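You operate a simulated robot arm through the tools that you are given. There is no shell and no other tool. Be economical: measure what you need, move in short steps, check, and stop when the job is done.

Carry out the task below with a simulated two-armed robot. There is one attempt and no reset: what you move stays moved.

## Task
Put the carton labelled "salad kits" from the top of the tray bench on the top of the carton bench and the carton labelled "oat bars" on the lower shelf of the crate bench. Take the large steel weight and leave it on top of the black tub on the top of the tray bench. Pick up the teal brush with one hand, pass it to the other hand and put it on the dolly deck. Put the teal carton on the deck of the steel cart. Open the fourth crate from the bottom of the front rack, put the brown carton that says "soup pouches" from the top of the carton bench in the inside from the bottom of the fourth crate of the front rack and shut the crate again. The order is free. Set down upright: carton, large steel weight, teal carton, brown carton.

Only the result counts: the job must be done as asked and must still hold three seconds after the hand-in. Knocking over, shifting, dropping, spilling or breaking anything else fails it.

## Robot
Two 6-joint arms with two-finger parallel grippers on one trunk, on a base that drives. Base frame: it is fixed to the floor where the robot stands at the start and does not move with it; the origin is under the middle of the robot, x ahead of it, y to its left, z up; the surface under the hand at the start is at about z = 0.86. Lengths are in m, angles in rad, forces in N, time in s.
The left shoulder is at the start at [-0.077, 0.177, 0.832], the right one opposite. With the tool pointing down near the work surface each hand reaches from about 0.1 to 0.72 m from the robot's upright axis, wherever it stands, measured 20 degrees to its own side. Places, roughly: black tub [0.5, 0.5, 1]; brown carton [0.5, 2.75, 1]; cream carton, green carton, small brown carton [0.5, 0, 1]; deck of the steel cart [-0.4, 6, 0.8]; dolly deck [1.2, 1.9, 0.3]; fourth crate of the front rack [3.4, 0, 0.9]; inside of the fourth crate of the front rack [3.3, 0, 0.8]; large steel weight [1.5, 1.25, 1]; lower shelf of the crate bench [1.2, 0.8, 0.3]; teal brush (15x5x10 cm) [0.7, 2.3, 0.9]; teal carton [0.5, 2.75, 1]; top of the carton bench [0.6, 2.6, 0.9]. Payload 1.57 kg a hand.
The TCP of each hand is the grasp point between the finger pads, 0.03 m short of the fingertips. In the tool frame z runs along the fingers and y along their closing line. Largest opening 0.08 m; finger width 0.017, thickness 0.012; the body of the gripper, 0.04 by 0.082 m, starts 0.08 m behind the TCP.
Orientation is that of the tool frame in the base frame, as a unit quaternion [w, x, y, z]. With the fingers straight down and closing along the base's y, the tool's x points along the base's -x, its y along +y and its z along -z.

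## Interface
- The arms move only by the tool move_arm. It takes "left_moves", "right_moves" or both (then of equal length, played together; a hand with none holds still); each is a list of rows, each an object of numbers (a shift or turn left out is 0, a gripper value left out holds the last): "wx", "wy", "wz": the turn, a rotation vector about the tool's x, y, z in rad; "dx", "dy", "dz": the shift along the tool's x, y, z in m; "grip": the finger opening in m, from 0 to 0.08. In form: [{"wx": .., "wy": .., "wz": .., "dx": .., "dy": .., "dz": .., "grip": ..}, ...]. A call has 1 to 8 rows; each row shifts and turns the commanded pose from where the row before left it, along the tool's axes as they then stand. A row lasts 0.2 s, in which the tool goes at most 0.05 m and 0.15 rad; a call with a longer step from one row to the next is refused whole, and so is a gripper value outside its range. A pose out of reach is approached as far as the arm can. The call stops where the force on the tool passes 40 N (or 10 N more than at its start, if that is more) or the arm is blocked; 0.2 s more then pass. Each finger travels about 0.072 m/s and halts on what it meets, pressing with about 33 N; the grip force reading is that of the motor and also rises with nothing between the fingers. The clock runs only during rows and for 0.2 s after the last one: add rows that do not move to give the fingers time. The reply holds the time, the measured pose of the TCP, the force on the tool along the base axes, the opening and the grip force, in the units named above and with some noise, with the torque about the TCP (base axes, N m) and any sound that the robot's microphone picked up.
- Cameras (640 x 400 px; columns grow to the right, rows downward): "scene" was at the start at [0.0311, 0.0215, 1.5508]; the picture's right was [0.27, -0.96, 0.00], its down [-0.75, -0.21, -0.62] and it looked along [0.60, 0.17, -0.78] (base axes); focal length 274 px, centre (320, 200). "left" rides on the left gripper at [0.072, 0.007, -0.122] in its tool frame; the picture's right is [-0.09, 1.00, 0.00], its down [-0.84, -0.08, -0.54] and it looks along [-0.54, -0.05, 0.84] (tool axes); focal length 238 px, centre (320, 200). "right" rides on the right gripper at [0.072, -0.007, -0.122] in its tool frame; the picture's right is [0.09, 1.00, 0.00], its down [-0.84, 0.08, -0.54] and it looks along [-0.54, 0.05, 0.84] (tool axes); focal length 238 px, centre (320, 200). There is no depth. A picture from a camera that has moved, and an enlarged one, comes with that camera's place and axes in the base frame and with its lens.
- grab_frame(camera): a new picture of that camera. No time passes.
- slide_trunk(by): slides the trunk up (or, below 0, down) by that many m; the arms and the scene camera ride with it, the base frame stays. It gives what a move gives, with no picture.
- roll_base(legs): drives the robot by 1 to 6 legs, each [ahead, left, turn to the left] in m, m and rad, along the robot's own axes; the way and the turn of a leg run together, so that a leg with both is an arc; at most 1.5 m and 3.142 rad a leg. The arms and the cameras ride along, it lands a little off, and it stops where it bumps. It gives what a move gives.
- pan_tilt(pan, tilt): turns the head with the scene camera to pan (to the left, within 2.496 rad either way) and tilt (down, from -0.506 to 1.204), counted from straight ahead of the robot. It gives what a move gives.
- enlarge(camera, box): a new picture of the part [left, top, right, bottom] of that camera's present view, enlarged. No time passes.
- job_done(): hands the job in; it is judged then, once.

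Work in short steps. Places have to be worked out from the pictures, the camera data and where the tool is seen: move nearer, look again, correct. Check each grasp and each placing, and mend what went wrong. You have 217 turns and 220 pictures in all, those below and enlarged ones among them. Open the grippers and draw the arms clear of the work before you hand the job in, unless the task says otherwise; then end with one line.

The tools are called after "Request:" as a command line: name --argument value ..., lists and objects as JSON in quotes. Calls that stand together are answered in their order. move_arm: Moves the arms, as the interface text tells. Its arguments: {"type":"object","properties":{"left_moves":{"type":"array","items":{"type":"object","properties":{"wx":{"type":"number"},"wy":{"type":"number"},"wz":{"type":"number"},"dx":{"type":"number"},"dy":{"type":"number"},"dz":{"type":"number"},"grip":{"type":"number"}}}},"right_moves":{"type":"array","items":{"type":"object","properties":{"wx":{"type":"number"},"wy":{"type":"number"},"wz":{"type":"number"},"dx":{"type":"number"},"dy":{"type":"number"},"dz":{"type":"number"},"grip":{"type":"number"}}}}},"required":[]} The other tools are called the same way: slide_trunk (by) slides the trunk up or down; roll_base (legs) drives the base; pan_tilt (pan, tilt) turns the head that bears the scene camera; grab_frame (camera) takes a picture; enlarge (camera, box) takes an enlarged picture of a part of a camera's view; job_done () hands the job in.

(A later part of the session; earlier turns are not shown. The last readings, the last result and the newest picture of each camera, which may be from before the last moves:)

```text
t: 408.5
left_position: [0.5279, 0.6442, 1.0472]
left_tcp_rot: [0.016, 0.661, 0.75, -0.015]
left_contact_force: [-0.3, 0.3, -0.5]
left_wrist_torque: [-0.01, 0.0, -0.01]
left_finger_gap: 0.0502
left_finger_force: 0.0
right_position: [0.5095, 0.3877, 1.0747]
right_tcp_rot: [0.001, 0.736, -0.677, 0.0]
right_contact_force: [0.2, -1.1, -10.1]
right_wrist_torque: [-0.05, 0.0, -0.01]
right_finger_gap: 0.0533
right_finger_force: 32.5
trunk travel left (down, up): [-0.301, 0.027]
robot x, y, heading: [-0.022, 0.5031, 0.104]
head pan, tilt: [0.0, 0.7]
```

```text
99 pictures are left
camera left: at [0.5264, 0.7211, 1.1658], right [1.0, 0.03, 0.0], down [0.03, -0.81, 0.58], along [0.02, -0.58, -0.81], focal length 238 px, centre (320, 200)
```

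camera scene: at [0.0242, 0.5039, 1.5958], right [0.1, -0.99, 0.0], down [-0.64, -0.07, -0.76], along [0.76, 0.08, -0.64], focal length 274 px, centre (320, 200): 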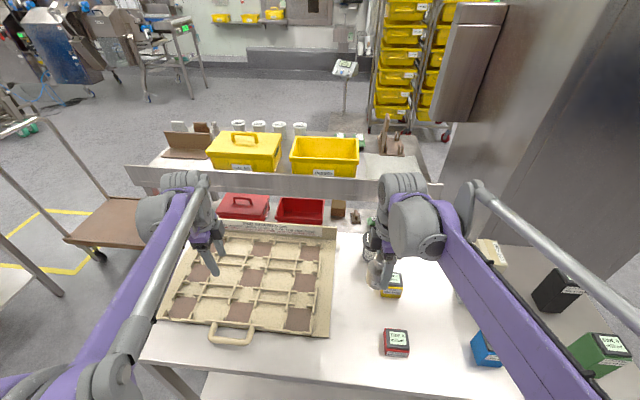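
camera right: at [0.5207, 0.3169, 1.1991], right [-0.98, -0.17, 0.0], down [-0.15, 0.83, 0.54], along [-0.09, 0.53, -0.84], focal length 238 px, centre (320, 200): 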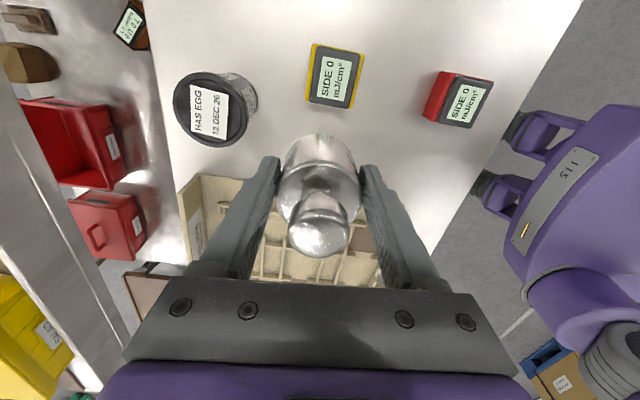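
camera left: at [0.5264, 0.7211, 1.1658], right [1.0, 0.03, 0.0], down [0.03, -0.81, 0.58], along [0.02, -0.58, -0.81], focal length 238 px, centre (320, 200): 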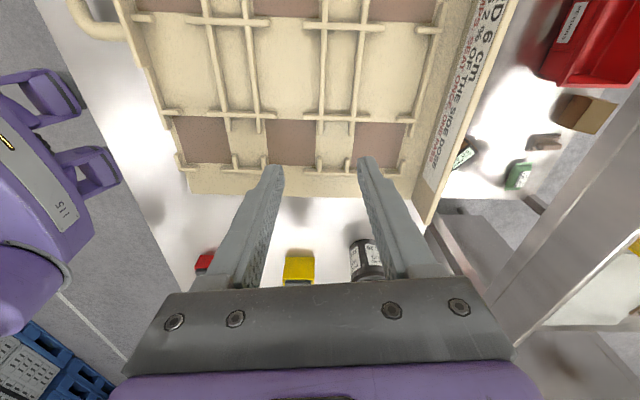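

The left view is occluded; I rely on the right-camera triangulation. I move the weight over (.613, .388).

Request:
move_arm --right_moves '[{"dy": -0.0344, "dx": 0.003}, {"dy": -0.0344, "dx": 0.003}, {"dy": -0.0344, "dx": 0.003}, {}]'

Request:
grab_frame --camera "right"

Request:
grab_frame --camera "left"

```text
t: 409.5
left_position: [0.5269, 0.6452, 1.0484]
left_tcp_rot: [0.016, 0.661, 0.75, -0.015]
left_contact_force: [0.0, 1.0, 0.5]
left_wrist_torque: [0.02, -0.01, 0.02]
left_finger_gap: 0.0499
left_finger_force: 0.1
right_position: [0.6104, 0.3864, 1.0751]
right_tcp_rot: [0.0, 0.736, -0.677, -0.002]
right_contact_force: [0.3, -0.1, -9.8]
right_wrist_torque: [-0.05, 0.01, 0.02]
right_finger_gap: 0.0534
right_finger_force: 33.0
trunk travel left (down, up): [-0.301, 0.027]
robot x, y, heading: [-0.021, 0.4955, 0.103]
head pan, tilt: [0.0, 0.7]
```

```text
98 pictures are left
camera right: at [0.6234, 0.3152, 1.1992], right [-0.98, -0.17, 0.0], down [-0.15, 0.83, 0.54], along [-0.1, 0.53, -0.84], focal length 238 px, centre (320, 200)
```

right: 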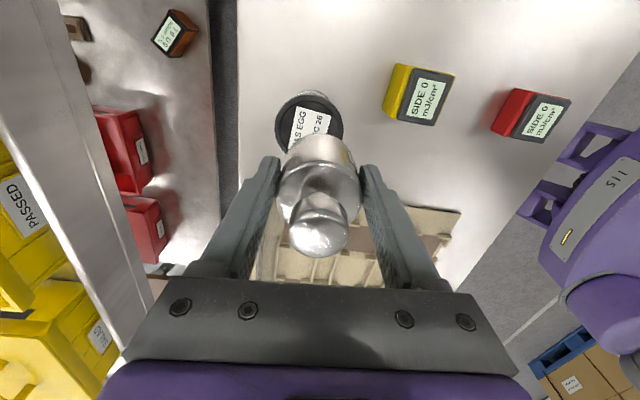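

```text
97 pictures are left
camera left: at [0.5249, 0.7221, 1.1661], right [1.0, 0.03, 0.0], down [0.03, -0.81, 0.58], along [0.02, -0.58, -0.81], focal length 238 px, centre (320, 200)
```

left: 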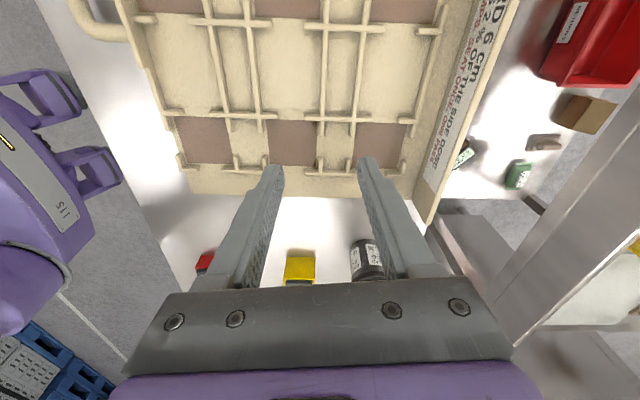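

The lid centre appears 1.2 cm further in +x (x≈.622, y≈.386). I correct and look again while lowering a little.

Request:
move_arm --right_moves '[{"dy": -0.0117, "dx": 0.001}, {"dz": 0.03}, {}]'

Request:
grab_frame --camera "right"

Request:
enlarge --camera "scene" --box '[320, 160, 460, 280]'

```text
t: 410.3
left_position: [0.5277, 0.6445, 1.0475]
left_tcp_rot: [0.017, 0.661, 0.75, -0.015]
left_contact_force: [-0.1, 0.0, 0.3]
left_wrist_torque: [-0.02, -0.01, -0.01]
left_finger_gap: 0.0501
left_finger_force: 0.1
right_position: [0.6252, 0.3846, 1.0417]
right_tcp_rot: [0.0, 0.736, -0.677, -0.001]
right_contact_force: [-0.4, 0.6, -9.6]
right_wrist_torque: [-0.09, -0.05, 0.02]
right_finger_gap: 0.0534
right_finger_force: 33.1
trunk travel left (down, up): [-0.301, 0.027]
robot x, y, heading: [-0.0183, 0.4985, 0.106]
head pan, tilt: [0.0, 0.7]
```

```text
96 pictures are left
camera right: at [0.6389, 0.314, 1.1665], right [-0.98, -0.17, 0.0], down [-0.15, 0.83, 0.54], along [-0.1, 0.53, -0.84], focal length 238 px, centre (320, 200)
```

right: 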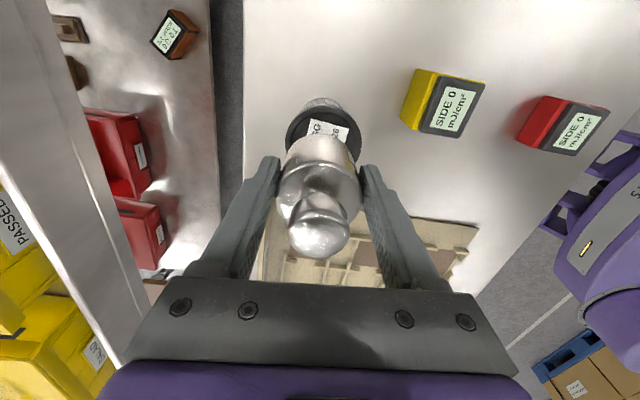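

```text
3.33 times, centred on (390, 220) of scene
camera zoom: at [0.0244, 0.504, 1.5958], right [0.1, -0.99, 0.0], down [-0.64, -0.07, -0.76], along [0.76, 0.08, -0.64], focal length 915 px, centre (87, 133)
```

zoom: 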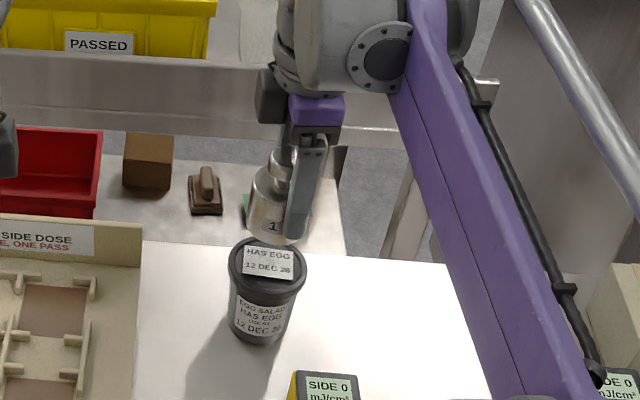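

Well centred (within 3 mm). I lower gently to contact.

Request:
move_arm --right_moves '[{"dy": 0.003, "dz": 0.01}, {"dz": 0.012}, {"dz": 0.006}, {"dz": 0.005}, {"dz": 0.004}, {"dz": 0.004}, {}]'

Request:
enlarge --camera "scene" --box '[320, 160, 460, 280]'

```text
t: 411.9
left_position: [0.5274, 0.6447, 1.0464]
left_tcp_rot: [0.015, 0.661, 0.75, -0.015]
left_contact_force: [0.6, -0.5, 0.1]
left_wrist_torque: [-0.01, -0.04, 0.04]
left_finger_gap: 0.0498
left_finger_force: 0.0
right_position: [0.6198, 0.3868, 1.0032]
right_tcp_rot: [0.0, 0.736, -0.677, -0.001]
right_contact_force: [-0.2, 0.6, -11.6]
right_wrist_torque: [-0.08, -0.01, -0.04]
right_finger_gap: 0.0534
right_finger_force: 33.2
trunk travel left (down, up): [-0.301, 0.027]
robot x, y, heading: [-0.02, 0.4965, 0.103]
head pan, tilt: [0.0, 0.7]
```

```text
3.33 times, centred on (390, 220) of scene
camera zoom: at [0.0245, 0.5039, 1.5958], right [0.1, -0.99, 0.0], down [-0.64, -0.07, -0.76], along [0.76, 0.08, -0.64], focal length 915 px, centre (87, 133)
```

zoom: 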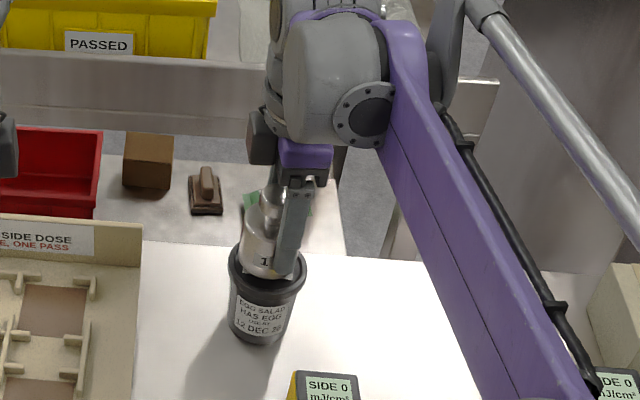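

Weight is visually centred on the lid, just above it. I lower to contact in 4 mm steps.

Request:
move_arm --right_moves '[{"dy": -0.003, "dz": 0.003}, {"dz": 0.004}, {"dz": 0.004}, {"dz": 0.004}, {"dz": 0.003}]'

```text
t: 412.9
left_position: [0.5271, 0.6459, 1.0494]
left_tcp_rot: [0.017, 0.661, 0.75, -0.015]
left_contact_force: [-0.1, 0.0, -0.8]
left_wrist_torque: [0.01, -0.04, 0.03]
left_finger_gap: 0.0499
left_finger_force: 0.0
right_position: [0.6226, 0.3889, 0.9935]
right_tcp_rot: [-0.002, 0.736, -0.677, 0.002]
right_contact_force: [7.1, -0.7, 28.6]
right_wrist_torque: [0.32, -0.02, -0.05]
right_finger_gap: 0.0532
right_finger_force: 33.0
trunk travel left (down, up): [-0.301, 0.027]
robot x, y, heading: [-0.0173, 0.4986, 0.109]
head pan, tilt: [0.0, 0.7]
stopped in row 4 (right hand): the force on the tool passed its limit at 51 N (the readings are from after the stop); the commanded pose is now the measured one
```

Contact at z≈.994 as computed. I ease 2 mm, open slowly and check.

Request:
move_arm --right_moves '[{"dz": -0.001}, {"grip": 0.06}, {"grip": 0.08}, {"grip": 0.08}, {"grip": 0.08}]'

Request:
grab_frame --camera "right"

Request:
enlarge --camera "scene" --box '[320, 160, 460, 280]'

```text
t: 414.1
left_position: [0.5277, 0.6442, 1.0476]
left_tcp_rot: [0.015, 0.661, 0.75, -0.015]
left_contact_force: [0.0, 0.2, 0.8]
left_wrist_torque: [-0.02, -0.01, -0.01]
left_finger_gap: 0.0502
left_finger_force: 0.0
right_position: [0.623, 0.3889, 0.9929]
right_tcp_rot: [-0.001, 0.736, -0.677, 0.0]
right_contact_force: [-0.5, 0.1, -0.1]
right_wrist_torque: [-0.01, 0.0, -0.01]
right_finger_gap: 0.0799
right_finger_force: 0.1
trunk travel left (down, up): [-0.301, 0.027]
robot x, y, heading: [-0.0194, 0.4987, 0.103]
head pan, tilt: [0.0, 0.7]
```

```text
93 pictures are left
camera right: at [0.636, 0.3171, 1.1153], right [-0.98, -0.17, 0.0], down [-0.15, 0.83, 0.54], along [-0.09, 0.53, -0.84], focal length 238 px, centre (320, 200)
```

right: 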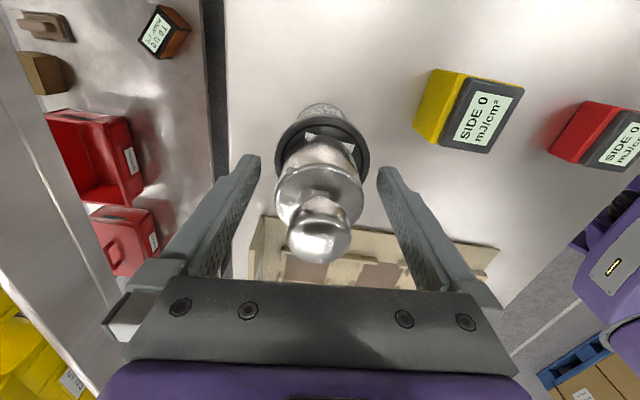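

```text
3.33 times, centred on (390, 220) of scene
camera zoom: at [0.0237, 0.504, 1.5958], right [0.1, -0.99, 0.0], down [-0.64, -0.07, -0.76], along [0.76, 0.08, -0.64], focal length 915 px, centre (87, 133)
```

zoom: 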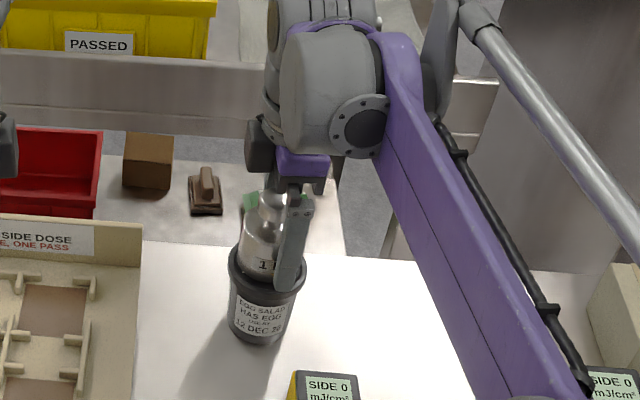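

The weight rests centred on the tub. I raise the hand straight up and draw both hands back.

Request:
move_arm --right_moves '[{"dz": -0.03}, {"dz": -0.04}, {"dz": -0.04}, {"dy": 0.04}, {"dy": 0.04}, {"dy": 0.04}, {"dy": 0.04}]' --left_moves '[{}, {}, {}, {"dy": -0.03}, {"dy": -0.03}, {"dy": -0.03}, {"dy": -0.03}]'

Request:
grab_frame --camera "scene"

Request:
grab_frame --camera "right"

```text
t: 415.7
left_position: [0.4036, 0.6316, 1.0505]
left_tcp_rot: [0.018, 0.662, 0.75, -0.015]
left_contact_force: [0.5, 0.4, -0.3]
left_wrist_torque: [-0.03, -0.04, -0.02]
left_finger_gap: 0.0499
left_finger_force: 0.0
right_position: [0.461, 0.3729, 1.1022]
right_tcp_rot: [-0.002, 0.736, -0.677, 0.002]
right_contact_force: [-0.7, -0.4, 0.6]
right_wrist_torque: [0.0, -0.05, 0.01]
right_finger_gap: 0.0799
right_finger_force: 0.1
trunk travel left (down, up): [-0.301, 0.027]
robot x, y, heading: [-0.0188, 0.4968, 0.105]
head pan, tilt: [0.0, 0.7]
```

```text
91 pictures are left
camera scene: at [0.0201, 0.5039, 1.5958], right [0.1, -0.99, 0.0], down [-0.64, -0.07, -0.77], along [0.76, 0.08, -0.64], focal length 274 px, centre (320, 200)
```

scene: 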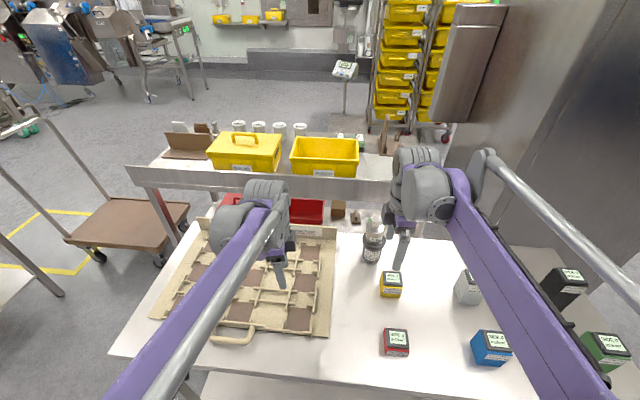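

```text
90 pictures are left
camera right: at [0.4745, 0.3031, 1.2255], right [-0.98, -0.17, 0.0], down [-0.15, 0.83, 0.54], along [-0.09, 0.53, -0.84], focal length 238 px, centre (320, 200)
```

right: 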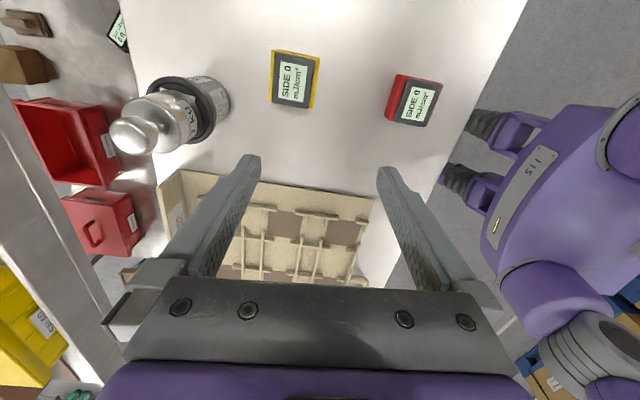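

Weight placed. Next is the brush: I back off, straighten, and drive to the carton bench.

Request:
roll_base --legs '[[-0.33, 0, -0.105], [0, 1.0, 0], [0, 0.95, 0]]'

Request:
pan_tilt --pan 0.0 --tilt 0.7

Request:
grab_frame --camera "scene"

```text
t: 435.0
left_position: [0.1371, 2.5179, 1.0508]
left_tcp_rot: [0.015, 0.717, 0.697, -0.017]
left_contact_force: [-0.1, 0.0, 0.0]
left_wrist_torque: [0.04, -0.01, 0.02]
left_finger_gap: 0.0501
left_finger_force: 0.0
right_position: [0.1557, 2.2545, 1.101]
right_tcp_rot: [0.001, -0.681, 0.732, -0.001]
right_contact_force: [0.0, 0.7, 0.2]
right_wrist_torque: [-0.01, -0.02, 0.0]
right_finger_gap: 0.08
right_finger_force: 0.1
trunk travel left (down, up): [-0.301, 0.027]
robot x, y, heading: [-0.3025, 2.4526, -0.051]
head pan, tilt: [0.0, 0.7]
```

```text
t: 435.6
left_position: [0.137, 2.5178, 1.0501]
left_tcp_rot: [0.015, 0.717, 0.697, -0.018]
left_contact_force: [0.1, -0.2, -0.1]
left_wrist_torque: [-0.03, 0.01, 0.03]
left_finger_gap: 0.0499
left_finger_force: 0.1
right_position: [0.1551, 2.2549, 1.1017]
right_tcp_rot: [0.0, -0.681, 0.732, 0.0]
right_contact_force: [-0.4, -0.1, -0.2]
right_wrist_torque: [0.01, 0.02, -0.02]
right_finger_gap: 0.0802
right_finger_force: 0.0
trunk travel left (down, up): [-0.301, 0.027]
robot x, y, heading: [-0.3021, 2.4517, -0.05]
head pan, tilt: [0.0, 0.7]
```

```text
89 pictures are left
camera scene: at [-0.261, 2.4512, 1.5958], right [-0.05, -1.0, 0.0], down [-0.64, 0.03, -0.76], along [0.76, -0.04, -0.64], focal length 274 px, centre (320, 200)
```

scene: 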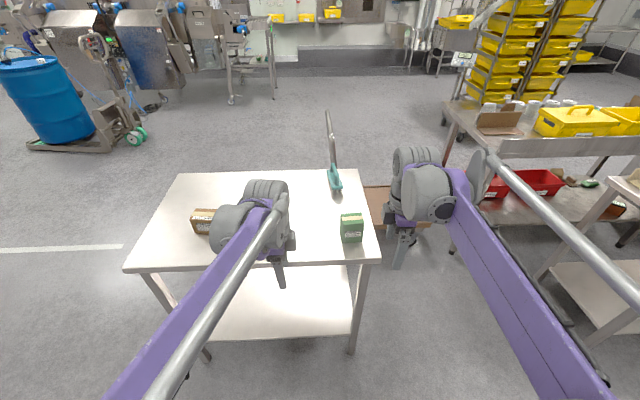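

Request:
enlarge --camera "scene" --box '[290, 120, 400, 260]'

```text
2.86 times, centred on (345, 190) of scene
camera zoom: at [-0.261, 2.4512, 1.5958], right [-0.05, -1.0, 0.0], down [-0.64, 0.03, -0.76], along [0.76, -0.04, -0.64], focal length 784 px, centre (249, 229)
```

zoom: 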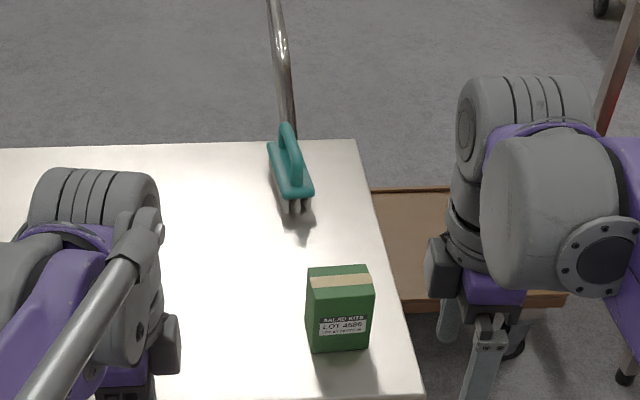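

The brush stands on its bristles near (.70, 2.345), its length roughly along x. I rotate the right gripper back to close across y and roll up to the bench.

Request:
move_arm --right_moves '[{"wz": 0.148}, {"wz": 0.148}, {"wz": 0.148}, {"wz": 0.148}, {"wz": 0.148}, {"wz": 0.148}, {"wz": 0.148}, {"wz": 0.148}]'

Request:
roll_base --legs '[[0, 0, 0.05], [0.33, 0.0, 0]]'

Request:
grab_frame --camera "right"

```text
t: 437.4
left_position: [0.137, 2.5178, 1.0512]
left_tcp_rot: [0.015, 0.717, 0.697, -0.017]
left_contact_force: [0.0, 0.2, -0.4]
left_wrist_torque: [-0.05, 0.0, -0.04]
left_finger_gap: 0.0502
left_finger_force: 0.1
right_position: [0.1545, 2.2551, 1.1011]
right_tcp_rot: [0.001, -0.155, 0.988, -0.001]
right_contact_force: [0.6, 0.2, 0.1]
right_wrist_torque: [0.0, 0.01, 0.0]
right_finger_gap: 0.0799
right_finger_force: 0.1
trunk travel left (down, up): [-0.301, 0.027]
robot x, y, heading: [-0.3044, 2.4548, -0.047]
head pan, tilt: [0.0, 0.7]
```

```text
t: 440.0
left_position: [0.4534, 2.5455, 1.0498]
left_tcp_rot: [0.017, 0.696, 0.717, -0.018]
left_contact_force: [-0.1, -0.6, 0.3]
left_wrist_torque: [0.02, 0.01, -0.01]
left_finger_gap: 0.0499
left_finger_force: 0.0
right_position: [0.4851, 2.2837, 1.1018]
right_tcp_rot: [0.0, -0.187, 0.982, -0.001]
right_contact_force: [0.3, 0.6, 0.6]
right_wrist_torque: [-0.04, 0.0, 0.01]
right_finger_gap: 0.0799
right_finger_force: 0.0
trunk travel left (down, up): [-0.301, 0.027]
robot x, y, heading: [0.0175, 2.4516, 0.006]
head pan, tilt: [0.0, 0.7]
```

```text
87 pictures are left
camera right: at [0.4218, 2.2514, 1.2245], right [-0.45, 0.89, 0.0], down [0.75, 0.38, 0.54], along [0.49, 0.24, -0.84], focal length 238 px, centre (320, 200)
```

right: 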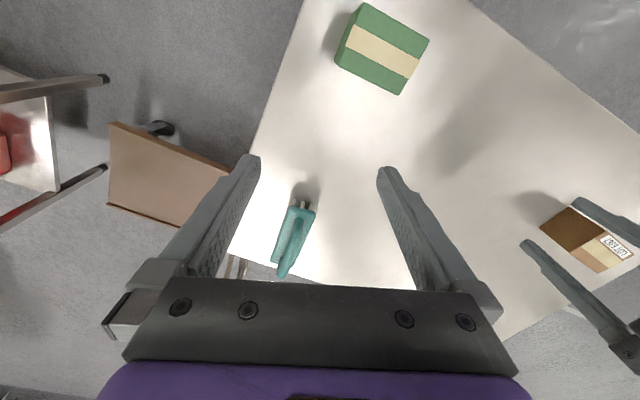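

Request:
enlarge --camera "right" --box '[250, 170, 350, 290]'

```text
3.33 times, centred on (300, 230) of right
camera zoom: at [0.4218, 2.2514, 1.2245], right [-0.45, 0.89, 0.0], down [0.75, 0.38, 0.54], along [0.49, 0.24, -0.84], focal length 794 px, centre (387, 100)
```

zoom: 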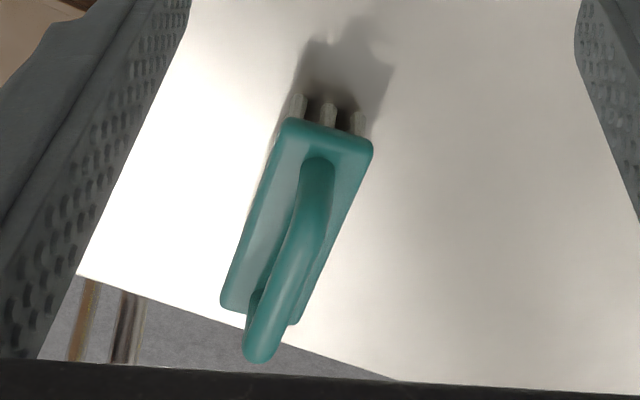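

Brush body: near end (.648, 2.332) to far end (.79, 2.35), handle arch on top to z≈.96. I'll grip the handle near (.70, 2.339). I inch forward, align and approach above it.

Request:
roll_base --legs '[[0.03, 0, 0]]'

Request:
move_arm --right_moves '[{"wz": 0.1265}, {"wz": 0.1265}, {"dx": -0.038, "dy": 0.0063, "dz": 0.014}, {"dx": -0.038, "dy": 0.0063, "dz": 0.014}, {"dx": -0.038, "dy": 0.0063, "dz": 0.014}, {"dx": -0.038, "dy": 0.0063, "dz": 0.014}, {"dx": -0.038, "dy": 0.0063, "dz": 0.014}, {}]'

Request:
grab_frame --camera "right"

Request:
enlarge --camera "scene" --box '[280, 120, 440, 260]'

```text
t: 440.8
left_position: [0.4795, 2.547, 1.0505]
left_tcp_rot: [0.016, 0.695, 0.718, -0.015]
left_contact_force: [-0.3, 0.4, -0.2]
left_wrist_torque: [-0.04, -0.03, 0.02]
left_finger_gap: 0.0501
left_finger_force: 0.1
right_position: [0.5129, 2.2836, 1.1009]
right_tcp_rot: [0.002, -0.187, 0.982, 0.0]
right_contact_force: [0.4, 0.2, -0.1]
right_wrist_torque: [-0.02, -0.02, 0.01]
right_finger_gap: 0.0797
right_finger_force: 0.1
trunk travel left (down, up): [-0.301, 0.027]
robot x, y, heading: [0.0426, 2.4567, 0.006]
head pan, tilt: [0.0, 0.7]
```

```text
t: 442.6
left_position: [0.481, 2.5463, 1.0503]
left_tcp_rot: [0.016, 0.696, 0.718, -0.016]
left_contact_force: [-0.3, 0.2, 0.0]
left_wrist_torque: [-0.02, 0.01, 0.0]
left_finger_gap: 0.0501
left_finger_force: 0.0
right_position: [0.6982, 2.3369, 1.0339]
right_tcp_rot: [0.002, -0.061, 0.998, 0.0]
right_contact_force: [0.2, 0.0, -0.2]
right_wrist_torque: [0.0, -0.03, 0.01]
right_finger_gap: 0.0799
right_finger_force: 0.1
trunk travel left (down, up): [-0.301, 0.027]
robot x, y, heading: [0.0497, 2.453, 0.004]
head pan, tilt: [0.0, 0.7]
```

```text
85 pictures are left
camera right: at [0.6284, 2.3217, 1.156], right [-0.21, 0.98, 0.0], down [0.82, 0.18, 0.54], along [0.53, 0.11, -0.84], focal length 238 px, centre (320, 200)
```

right: 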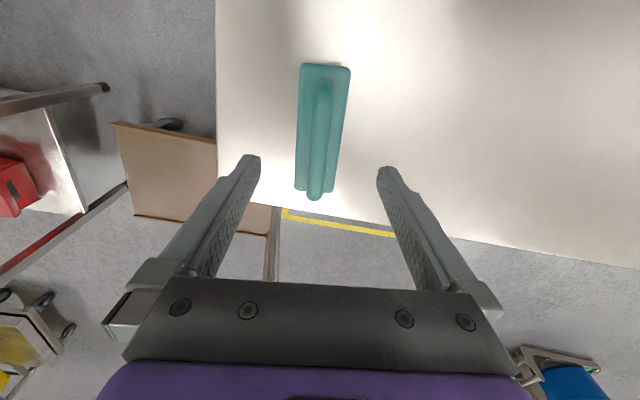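

```text
2.86 times, centred on (360, 190) of scene
camera zoom: at [0.0879, 2.4553, 1.5959], right [0.01, -1.0, 0.0], down [-0.64, -0.01, -0.77], along [0.77, 0.01, -0.64], focal length 784 px, centre (206, 229)
```

zoom: 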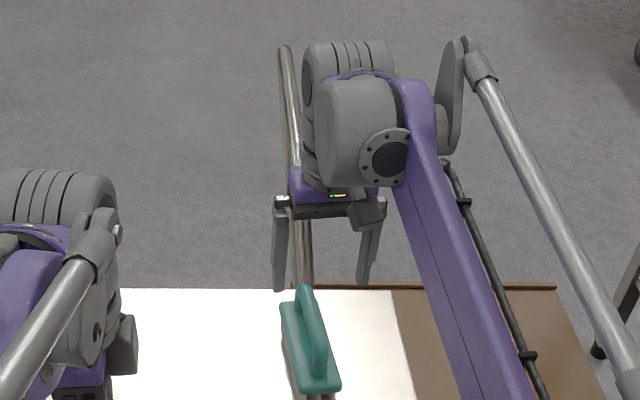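

The handle is precisely between the fingers. I descend 8.6 cm and close on it.

Request:
move_arm --right_moves '[{"dz": 0.03}, {"dz": 0.03}, {"dz": 0.026}, {"grip": 0.0}, {"grip": 0.0}, {"grip": 0.0}, {"grip": 0.0}, {"grip": 0.0}]'

Request:
grab_frame --camera "right"

```text
t: 444.4
left_position: [0.4817, 2.5465, 1.0506]
left_tcp_rot: [0.016, 0.695, 0.718, -0.016]
left_contact_force: [0.2, 0.3, 0.1]
left_wrist_torque: [0.01, -0.03, 0.01]
left_finger_gap: 0.05
left_finger_force: 0.1
right_position: [0.7014, 2.3372, 0.9489]
right_tcp_rot: [0.001, -0.061, 0.998, 0.0]
right_contact_force: [0.4, 0.5, 0.6]
right_wrist_torque: [-0.02, 0.0, 0.01]
right_finger_gap: 0.0172
right_finger_force: 32.1
trunk travel left (down, up): [-0.301, 0.027]
robot x, y, heading: [0.0467, 2.4524, 0.007]
head pan, tilt: [0.0, 0.7]
```

```text
83 pictures are left
camera right: at [0.6306, 2.3217, 1.0715], right [-0.21, 0.98, 0.0], down [0.82, 0.18, 0.54], along [0.53, 0.11, -0.84], focal length 238 px, centre (320, 200)
```

right: 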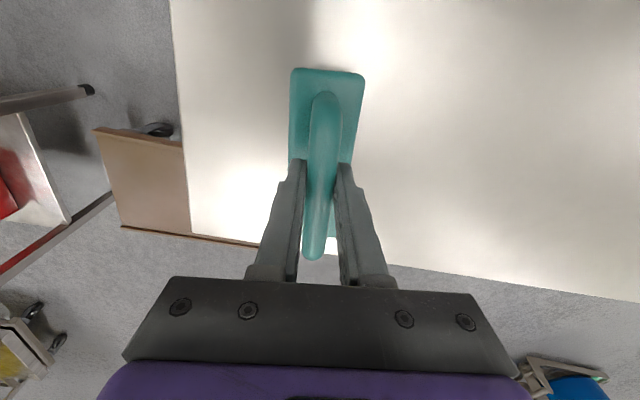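

Gripped (gap .017). I lift and draw it back toward the robot.

Request:
move_arm --right_moves '[{"dz": -0.03}, {"dz": -0.04}, {"dz": -0.04}, {"dz": -0.03}, {"dx": 0.045}, {"dx": 0.045}, {"dx": 0.045}, {"dx": 0.045}]'

Request:
roll_base --legs '[[-0.45, 0, 0]]'

Request:
grab_frame --camera "scene"

Request:
grab_frame --camera "right"

```text
t: 446.2
left_position: [0.4801, 2.5463, 1.0501]
left_tcp_rot: [0.016, 0.696, 0.718, -0.016]
left_contact_force: [-1.1, 0.2, 0.6]
left_wrist_torque: [0.01, -0.02, -0.01]
left_finger_gap: 0.0502
left_finger_force: 0.0
right_position: [0.5142, 2.3158, 1.08]
right_tcp_rot: [0.003, -0.061, 0.998, -0.001]
right_contact_force: [0.1, 0.6, -1.1]
right_wrist_torque: [0.01, 0.03, 0.01]
right_finger_gap: 0.0171
right_finger_force: 32.0
right hand out of reach, approached as far as the arm can: row 4
trunk travel left (down, up): [-0.301, 0.027]
robot x, y, heading: [0.0422, 2.4523, 0.01]
head pan, tilt: [0.0, 0.7]
```

```text
t: 448.9
left_position: [0.0442, 2.544, 1.0497]
left_tcp_rot: [0.016, 0.694, 0.719, -0.016]
left_contact_force: [-0.2, 1.3, 1.3]
left_wrist_torque: [0.0, -0.02, 0.04]
left_finger_gap: 0.0499
left_finger_force: 0.1
right_position: [0.08, 2.3131, 1.0792]
right_tcp_rot: [0.001, -0.064, 0.998, -0.001]
right_contact_force: [0.8, 0.4, -1.3]
right_wrist_torque: [-0.02, 0.01, -0.03]
right_finger_gap: 0.017
right_finger_force: 31.9
trunk travel left (down, up): [-0.301, 0.027]
robot x, y, heading: [-0.3915, 2.4466, 0.019]
head pan, tilt: [0.0, 0.7]
```

```text
82 pictures are left
camera scene: at [-0.3485, 2.45, 1.5959], right [0.02, -1.0, 0.0], down [-0.64, -0.01, -0.76], along [0.76, 0.01, -0.64], focal length 274 px, centre (320, 200)
```

scene: 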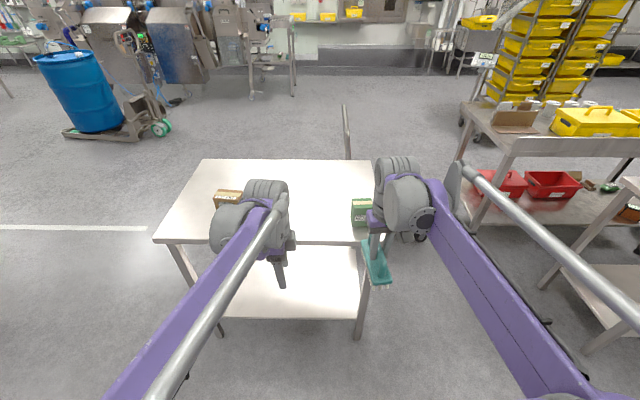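

```text
81 pictures are left
camera right: at [0.0099, 2.2971, 1.2032], right [-0.22, 0.98, 0.0], down [0.82, 0.18, 0.54], along [0.53, 0.12, -0.84], focal length 238 px, centre (320, 200)
```

right: 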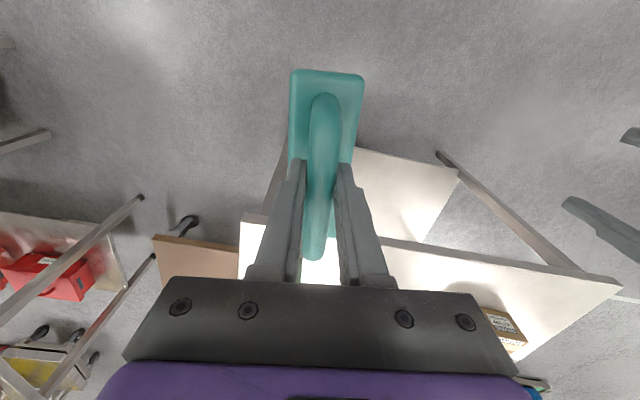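

Brush held securely in free space. I turn it so its far end points left, while opening and tilting the left hand.

Request:
move_arm --left_moves '[{"dx": 0.04, "grip": 0.08}, {"dx": 0.04}, {"wy": -0.15}, {"wy": -0.15}, {"wy": -0.15}, {"wy": -0.15}, {}, {}]' --right_moves '[{"wz": -0.1443}, {"wz": -0.1443}, {"wz": -0.1443}, {"wz": -0.1443}, {"wz": -0.1443}, {"wz": -0.1443}, {"wz": -0.1443}, {"wz": -0.1443}]'

Request:
move_arm --right_moves '[{"wz": -0.1443}, {"wz": -0.1443}, {}]'

Request:
grab_frame --camera "scene"

Request:
grab_frame --camera "left"

```text
t: 450.7
left_position: [0.0414, 2.6241, 1.0444]
left_tcp_rot: [0.228, 0.658, 0.683, -0.22]
left_contact_force: [-1.1, 0.4, 0.1]
left_wrist_torque: [-0.02, -0.01, -0.02]
left_finger_gap: 0.0797
left_finger_force: 0.0
right_position: [0.0787, 2.3131, 1.0802]
right_tcp_rot: [0.001, -0.6, 0.8, -0.001]
right_contact_force: [0.4, 0.2, -1.5]
right_wrist_torque: [-0.04, 0.01, 0.0]
right_finger_gap: 0.017
right_finger_force: 32.1
trunk travel left (down, up): [-0.301, 0.027]
robot x, y, heading: [-0.3928, 2.4477, 0.014]
head pan, tilt: [0.0, 0.7]
```

```text
t: 451.5
left_position: [0.0414, 2.6243, 1.0457]
left_tcp_rot: [0.229, 0.658, 0.683, -0.22]
left_contact_force: [0.4, -0.6, 0.6]
left_wrist_torque: [-0.02, -0.02, -0.01]
left_finger_gap: 0.0801
left_finger_force: 0.1
right_position: [0.0789, 2.3128, 1.0805]
right_tcp_rot: [0.0, 0.708, -0.707, 0.001]
right_contact_force: [0.5, -0.7, -1.9]
right_wrist_torque: [-0.01, -0.02, 0.01]
right_finger_gap: 0.017
right_finger_force: 31.9
trunk travel left (down, up): [-0.301, 0.027]
robot x, y, heading: [-0.3937, 2.4463, 0.015]
head pan, tilt: [0.0, 0.7]
```

```text
80 pictures are left
camera scene: at [-0.3486, 2.45, 1.5958], right [0.02, -1.0, 0.0], down [-0.64, -0.01, -0.76], along [0.76, 0.01, -0.64], focal length 274 px, centre (320, 200)
```

scene: 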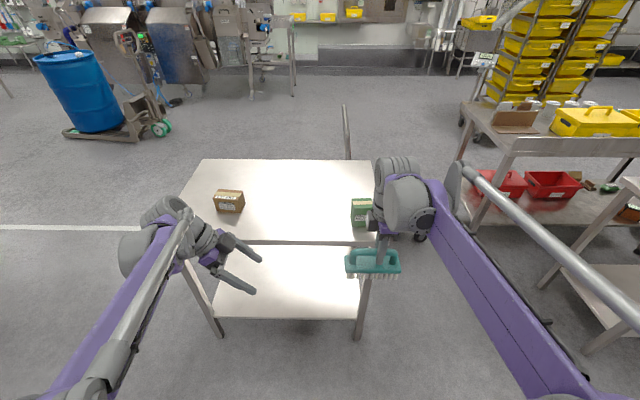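

```text
79 pictures are left
camera left: at [0.0446, 2.7548, 1.0994], right [1.0, -0.04, 0.05], down [-0.06, -0.34, 0.94], along [-0.02, -0.94, -0.35], focal length 238 px, centre (320, 200)
```

left: 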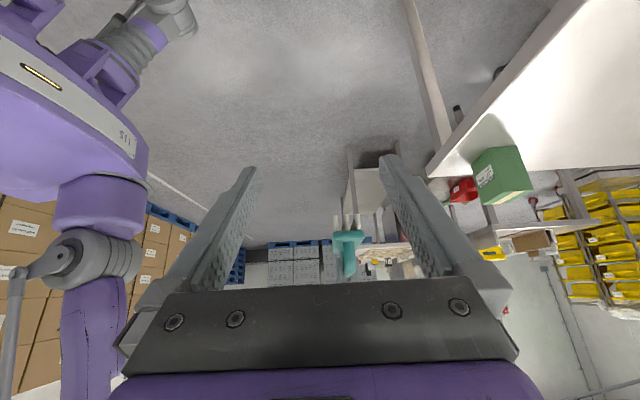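

The brush spans y≈2.25–2.39. I bring the left hand to a pre-grasp point along its tilted approach line.

Request:
move_arm --left_moves '[{"dx": -0.038, "dy": 0.0056, "dz": 0.0186}, {"dx": -0.038, "dy": 0.0056, "dz": 0.0186}, {"dx": -0.038, "dy": 0.0056, "dz": 0.0186}, {"dx": -0.038, "dy": 0.0056, "dz": 0.0186}, {"dx": -0.038, "dy": 0.0056, "dz": 0.0186}, {}]'

Request:
enlarge --camera "scene" --box '[250, 140, 450, 320]'

Request:
grab_frame --camera "left"

Request:
grab_frame --camera "right"

```text
t: 452.9
left_position: [0.0788, 2.4158, 1.0855]
left_tcp_rot: [0.228, 0.658, 0.683, -0.221]
left_contact_force: [-0.6, 0.0, -0.2]
left_wrist_torque: [-0.02, -0.01, 0.01]
left_finger_gap: 0.0799
left_finger_force: 0.0
right_position: [0.0801, 2.3132, 1.0809]
right_tcp_rot: [0.001, 0.707, -0.707, 0.001]
right_contact_force: [0.1, 0.3, -0.4]
right_wrist_torque: [-0.01, 0.02, 0.0]
right_finger_gap: 0.0169
right_finger_force: 32.1
trunk travel left (down, up): [-0.301, 0.027]
robot x, y, heading: [-0.3907, 2.4469, 0.019]
head pan, tilt: [0.0, 0.7]
```

```text
2.22 times, centred on (350, 230) of scene
camera zoom: at [-0.3488, 2.4507, 1.5958], right [0.02, -1.0, 0.0], down [-0.64, -0.01, -0.77], along [0.76, 0.01, -0.64], focal length 610 px, centre (253, 133)
```

zoom: 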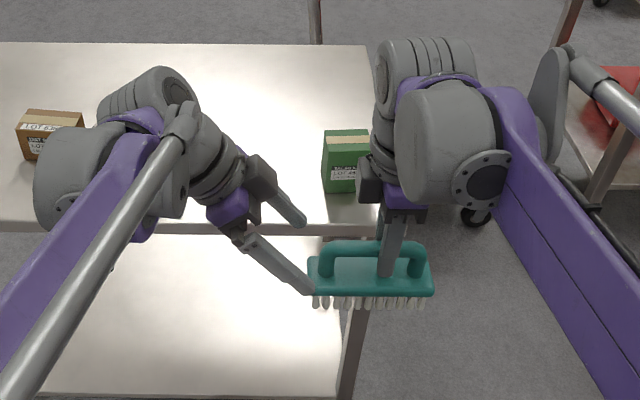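

```text
77 pictures are left
camera left: at [0.081, 2.5463, 1.1382], right [1.0, -0.04, 0.05], down [-0.06, -0.34, 0.94], along [-0.02, -0.94, -0.35], focal length 238 px, centre (320, 200)
```

left: 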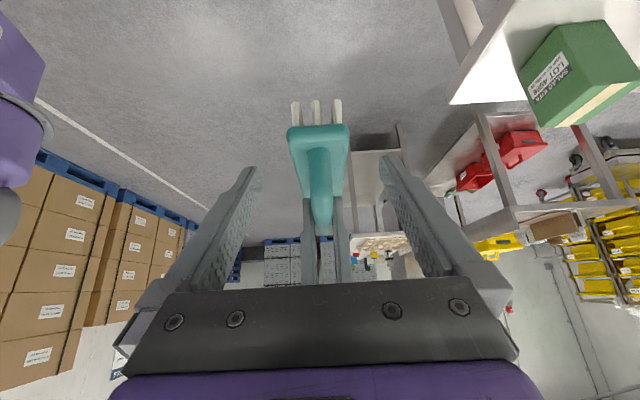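

```text
76 pictures are left
camera right: at [0.0863, 2.2416, 1.2032], right [-1.0, -0.09, 0.0], down [-0.08, 0.84, 0.54], along [-0.05, 0.54, -0.84], focal length 238 px, centre (320, 200)
```

right: 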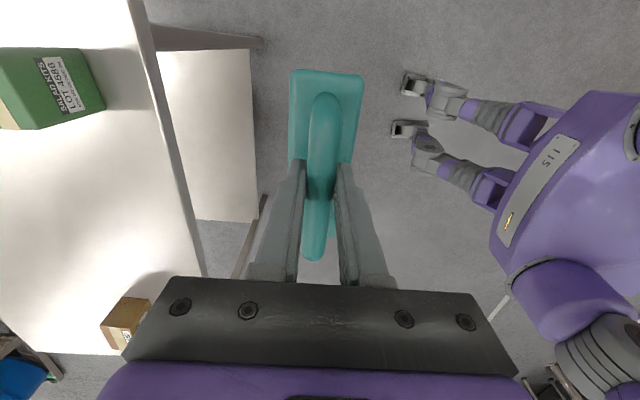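

Well aligned. I advance 7.2 cm along the approach and close the left fingers on the brush body end.

Request:
move_arm --left_moves '[{"dz": 0.026, "dx": -0.001}, {"dz": 0.026, "dx": -0.001}, {"dz": 0.02, "dx": -0.001}, {"grip": 0.02}, {"grip": 0.02}, {"grip": 0.02}, {"grip": 0.02}]'

Request:
enlarge --camera "scene" --box '[250, 140, 450, 320]'

Request:
grab_frame --camera "left"

```text
t: 454.5
left_position: [0.0791, 2.3713, 1.0309]
left_tcp_rot: [0.228, 0.658, 0.683, -0.221]
left_contact_force: [-7.8, -1.9, -3.6]
left_wrist_torque: [0.33, -0.28, -0.48]
left_finger_gap: 0.0503
left_finger_force: 32.4
right_position: [0.0799, 2.3131, 1.0801]
right_tcp_rot: [-0.002, 0.708, -0.707, 0.002]
right_contact_force: [7.6, 2.0, 3.3]
right_wrist_torque: [0.02, -0.08, 0.07]
right_finger_gap: 0.017
right_finger_force: 31.9
trunk travel left (down, up): [-0.301, 0.027]
robot x, y, heading: [-0.3892, 2.4462, 0.016]
head pan, tilt: [0.0, 0.7]
```

```text
2.22 times, centred on (350, 230) of scene
camera zoom: at [-0.3486, 2.4501, 1.5958], right [0.02, -1.0, 0.0], down [-0.64, -0.01, -0.76], along [0.76, 0.01, -0.64], focal length 610 px, centre (253, 133)
```

zoom: 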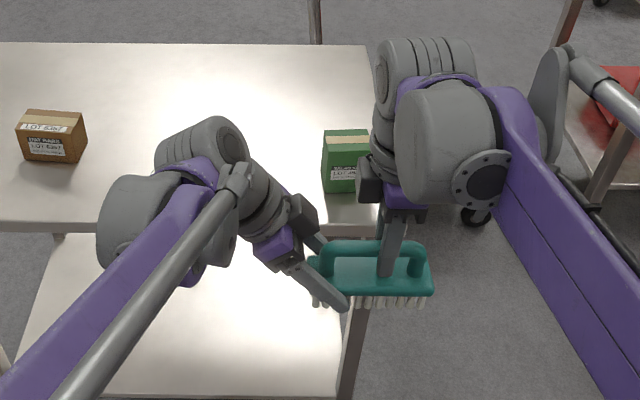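

```text
74 pictures are left
camera left: at [0.0824, 2.5018, 1.0835], right [1.0, -0.04, 0.05], down [-0.06, -0.35, 0.94], along [-0.02, -0.94, -0.35], focal length 238 px, centre (320, 200)
```

left: 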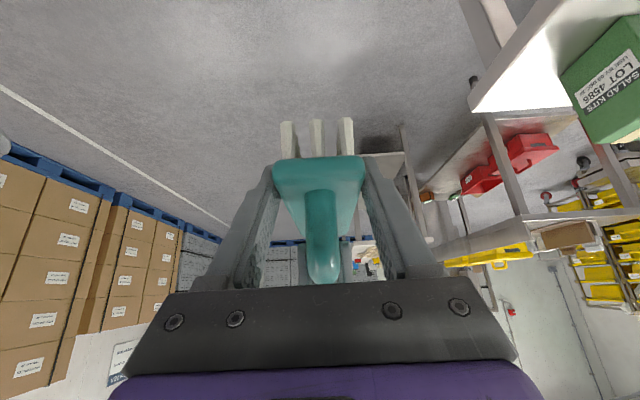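

Left grips the body (gap .050). I open the right hand and lift it away.

Request:
move_arm --right_moves '[{"grip": 0.06}, {"grip": 0.06}, {"grip": 0.06}, {"dz": -0.03}, {"dz": -0.04}, {"dz": -0.04}, {"dx": 0.04}, {"dx": 0.04}]'

Request:
grab_frame --camera "left"

Request:
grab_frame --camera "scene"

```text
t: 456.3
left_position: [0.0793, 2.3703, 1.0291]
left_tcp_rot: [0.229, 0.658, 0.683, -0.221]
left_contact_force: [-0.5, 0.2, 0.1]
left_wrist_torque: [0.03, 0.01, 0.01]
left_finger_gap: 0.0498
left_finger_force: 33.7
right_position: [0.0784, 2.2321, 1.1925]
right_tcp_rot: [0.0, -0.707, 0.707, 0.0]
right_contact_force: [0.2, -0.7, -0.3]
right_wrist_torque: [0.03, 0.0, 0.01]
right_finger_gap: 0.0601
right_finger_force: 0.2
trunk travel left (down, up): [-0.301, 0.027]
robot x, y, heading: [-0.3908, 2.4506, 0.015]
head pan, tilt: [0.0, 0.7]
```

```text
73 pictures are left
camera left: at [0.0826, 2.5015, 1.0836], right [1.0, -0.04, 0.05], down [-0.06, -0.35, 0.94], along [-0.02, -0.94, -0.35], focal length 238 px, centre (320, 200)
```

left: 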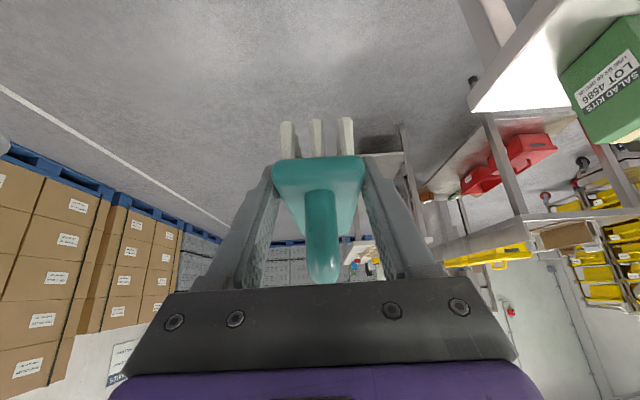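

```text
72 pictures are left
camera scene: at [-0.3486, 2.4494, 1.5958], right [0.02, -1.0, 0.0], down [-0.64, -0.01, -0.76], along [0.76, 0.01, -0.64], focal length 274 px, centre (320, 200)
```

scene: 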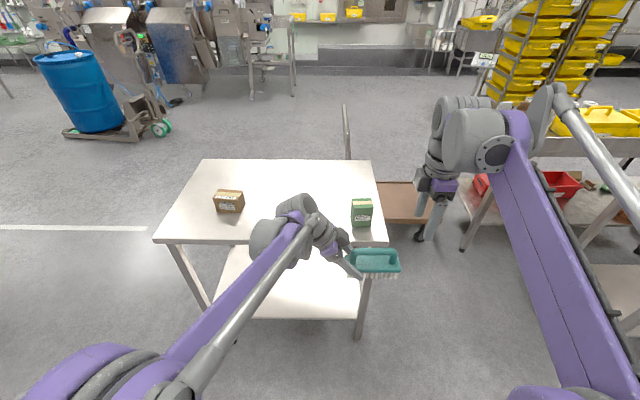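

The left hand holds the brush alone. I drive to the gap in front of the dolly.

Request:
roll_base --legs '[[0, -0.7, 0]]'

Request:
grab_frame --camera "scene"

```text
t: 462.7
left_position: [0.0866, 1.682, 1.0294]
left_tcp_rot: [0.227, 0.66, 0.68, -0.222]
left_contact_force: [0.9, -0.4, 0.0]
left_wrist_torque: [0.08, 0.02, -0.01]
left_finger_gap: 0.0499
left_finger_force: 32.5
right_position: [0.0833, 1.5427, 1.191]
right_tcp_rot: [0.001, -0.703, 0.711, -0.001]
right_contact_force: [-0.1, 1.2, 0.3]
right_wrist_torque: [-0.03, 0.0, -0.02]
right_finger_gap: 0.0602
right_finger_force: 0.0
trunk travel left (down, up): [-0.301, 0.027]
robot x, y, heading: [-0.3842, 1.7658, 0.007]
head pan, tilt: [0.0, 0.7]
```

```text
71 pictures are left
camera scene: at [-0.3416, 1.7653, 1.5958], right [0.0, -1.0, 0.0], down [-0.64, 0.0, -0.76], along [0.76, 0.0, -0.64], focal length 274 px, centre (320, 200)
```

scene: 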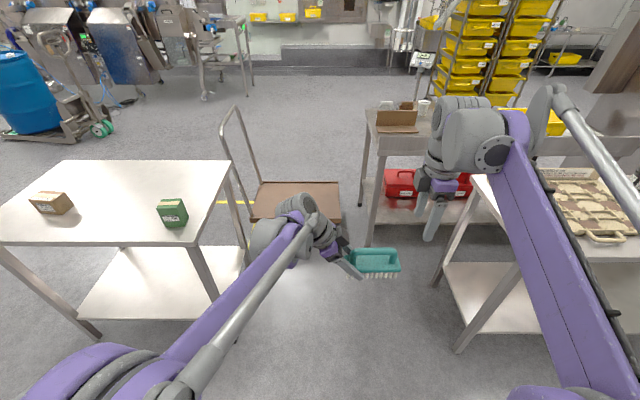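

The dolly deck spans about x .95–1.42, y 1.6–2.25. I tuck the right hand back and drive up to it.

Request:
move_arm --right_moves '[{"dy": 0.04}, {"dy": 0.04}, {"dy": 0.04}]'

Request:
roll_base --legs '[[0, -0.13, 0], [0.78, 0, 0]]'

Request:
grab_frame --camera "scene"

```text
t: 463.5
left_position: [0.0839, 1.6808, 1.0302]
left_tcp_rot: [0.226, 0.662, 0.679, -0.222]
left_contact_force: [-0.7, 0.6, -0.4]
left_wrist_torque: [0.09, -0.01, 0.03]
left_finger_gap: 0.0494
left_finger_force: 33.4
right_position: [-0.0406, 1.5459, 1.1908]
right_tcp_rot: [0.002, -0.703, 0.711, -0.001]
right_contact_force: [-0.1, -0.1, 0.5]
right_wrist_torque: [0.01, -0.03, 0.0]
right_finger_gap: 0.0598
right_finger_force: 0.1
trunk travel left (down, up): [-0.301, 0.027]
robot x, y, heading: [-0.3866, 1.7675, 0.004]
head pan, tilt: [0.0, 0.7]
```

```text
t: 469.1
left_position: [0.8587, 1.5665, 1.0306]
left_tcp_rot: [0.228, 0.659, 0.681, -0.221]
left_contact_force: [0.0, -0.4, 0.3]
left_wrist_torque: [0.06, 0.01, 0.01]
left_finger_gap: 0.0496
left_finger_force: 33.1
right_position: [0.7342, 1.4278, 1.1903]
right_tcp_rot: [0.002, -0.706, 0.708, 0.0]
right_contact_force: [0.0, 0.0, -0.7]
right_wrist_torque: [0.0, -0.03, 0.01]
right_finger_gap: 0.0599
right_finger_force: 0.0
trunk travel left (down, up): [-0.301, 0.027]
robot x, y, heading: [0.3896, 1.646, 0.013]
head pan, tilt: [0.0, 0.7]
```

```text
70 pictures are left
camera scene: at [0.4295, 1.6459, 1.5958], right [0.01, -1.0, 0.0], down [-0.64, -0.01, -0.77], along [0.76, 0.01, -0.64], focal length 274 px, centre (320, 200)
```

scene: 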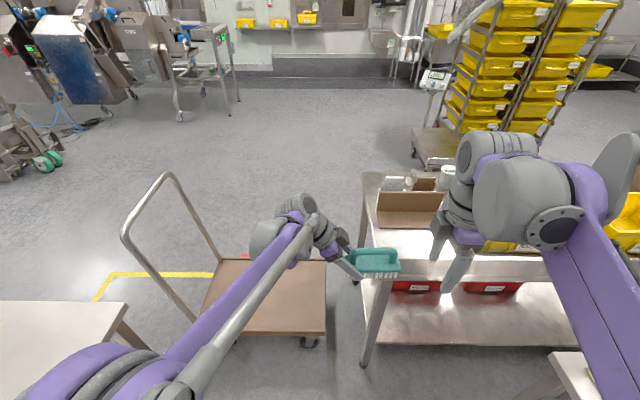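

I shift the brush left over the dolly line and retract the right hand more before going closer.

Request:
move_arm --left_moves '[{"dx": 0.0333, "dz": -0.0251, "dy": 0.0015}, {"dx": 0.0333, "dz": -0.0251, "dy": 0.0015}, {"dx": 0.0333, "dz": -0.0251, "dy": 0.0015}, {"dx": 0.0333, "dz": -0.0251, "dy": 0.0015}, {"dx": 0.0333, "dz": -0.0251, "dy": 0.0015}, {"dx": 0.0333, "dz": -0.0251, "dy": 0.0015}]' --right_moves '[{"dy": 0.02}, {"dy": 0.02}, {"dy": 0.02}, {"dy": 0.02}, {"dy": 0.02}, {}]'

Request:
roll_base --legs '[[0.2, 0.02, -0.01]]'

Request:
pan_tilt --pan 0.2 --tilt 0.9

Request:
grab_frame --camera "scene"

```text
t: 470.5
left_position: [0.8591, 1.8176, 1.0292]
left_tcp_rot: [0.227, 0.659, 0.682, -0.221]
left_contact_force: [-0.4, -0.6, 0.1]
left_wrist_torque: [0.05, 0.02, 0.03]
left_finger_gap: 0.0495
left_finger_force: 32.8
right_position: [0.6351, 1.4286, 1.1927]
right_tcp_rot: [0.0, -0.706, 0.708, 0.0]
right_contact_force: [0.1, -0.8, -1.0]
right_wrist_torque: [-0.02, -0.01, -0.05]
right_finger_gap: 0.0598
right_finger_force: 0.1
trunk travel left (down, up): [-0.301, 0.027]
robot x, y, heading: [0.3879, 1.6427, 0.015]
head pan, tilt: [0.0, 0.7]
```

```text
t: 472.1
left_position: [1.058, 1.8341, 1.0291]
left_tcp_rot: [0.226, 0.662, 0.679, -0.223]
left_contact_force: [-0.2, -0.4, -0.6]
left_wrist_torque: [0.05, -0.01, -0.03]
left_finger_gap: 0.0495
left_finger_force: 33.1
right_position: [0.83, 1.4465, 1.1919]
right_tcp_rot: [0.001, -0.702, 0.712, -0.001]
right_contact_force: [0.4, 0.3, 0.5]
right_wrist_torque: [0.02, 0.03, 0.02]
right_finger_gap: 0.06
right_finger_force: 0.1
trunk travel left (down, up): [-0.301, 0.027]
robot x, y, heading: [0.584, 1.6669, 0.004]
head pan, tilt: [0.0, 0.7]
```

```text
t: 472.8
left_position: [1.0577, 1.8332, 1.0285]
left_tcp_rot: [0.226, 0.663, 0.678, -0.223]
left_contact_force: [0.4, 0.5, 0.9]
left_wrist_torque: [0.06, 0.0, 0.01]
left_finger_gap: 0.0494
left_finger_force: 32.9
right_position: [0.8309, 1.4466, 1.1911]
right_tcp_rot: [0.001, -0.703, 0.712, -0.001]
right_contact_force: [-0.6, -0.1, 0.3]
right_wrist_torque: [-0.03, 0.0, 0.03]
right_finger_gap: 0.0599
right_finger_force: 0.1
trunk travel left (down, up): [-0.301, 0.027]
robot x, y, heading: [0.5845, 1.6638, 0.004]
head pan, tilt: [0.201, 0.901]
```

```text
69 pictures are left
camera scene: at [0.6165, 1.6817, 1.5798], right [0.2, -0.98, 0.0], down [-0.77, -0.16, -0.62], along [0.61, 0.12, -0.78], focal length 274 px, centre (320, 200)
```

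scene: 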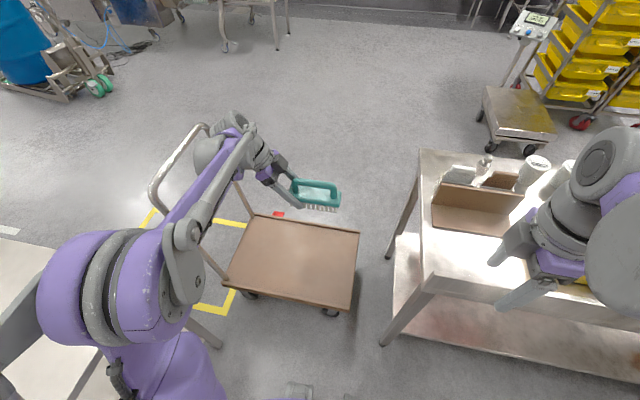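

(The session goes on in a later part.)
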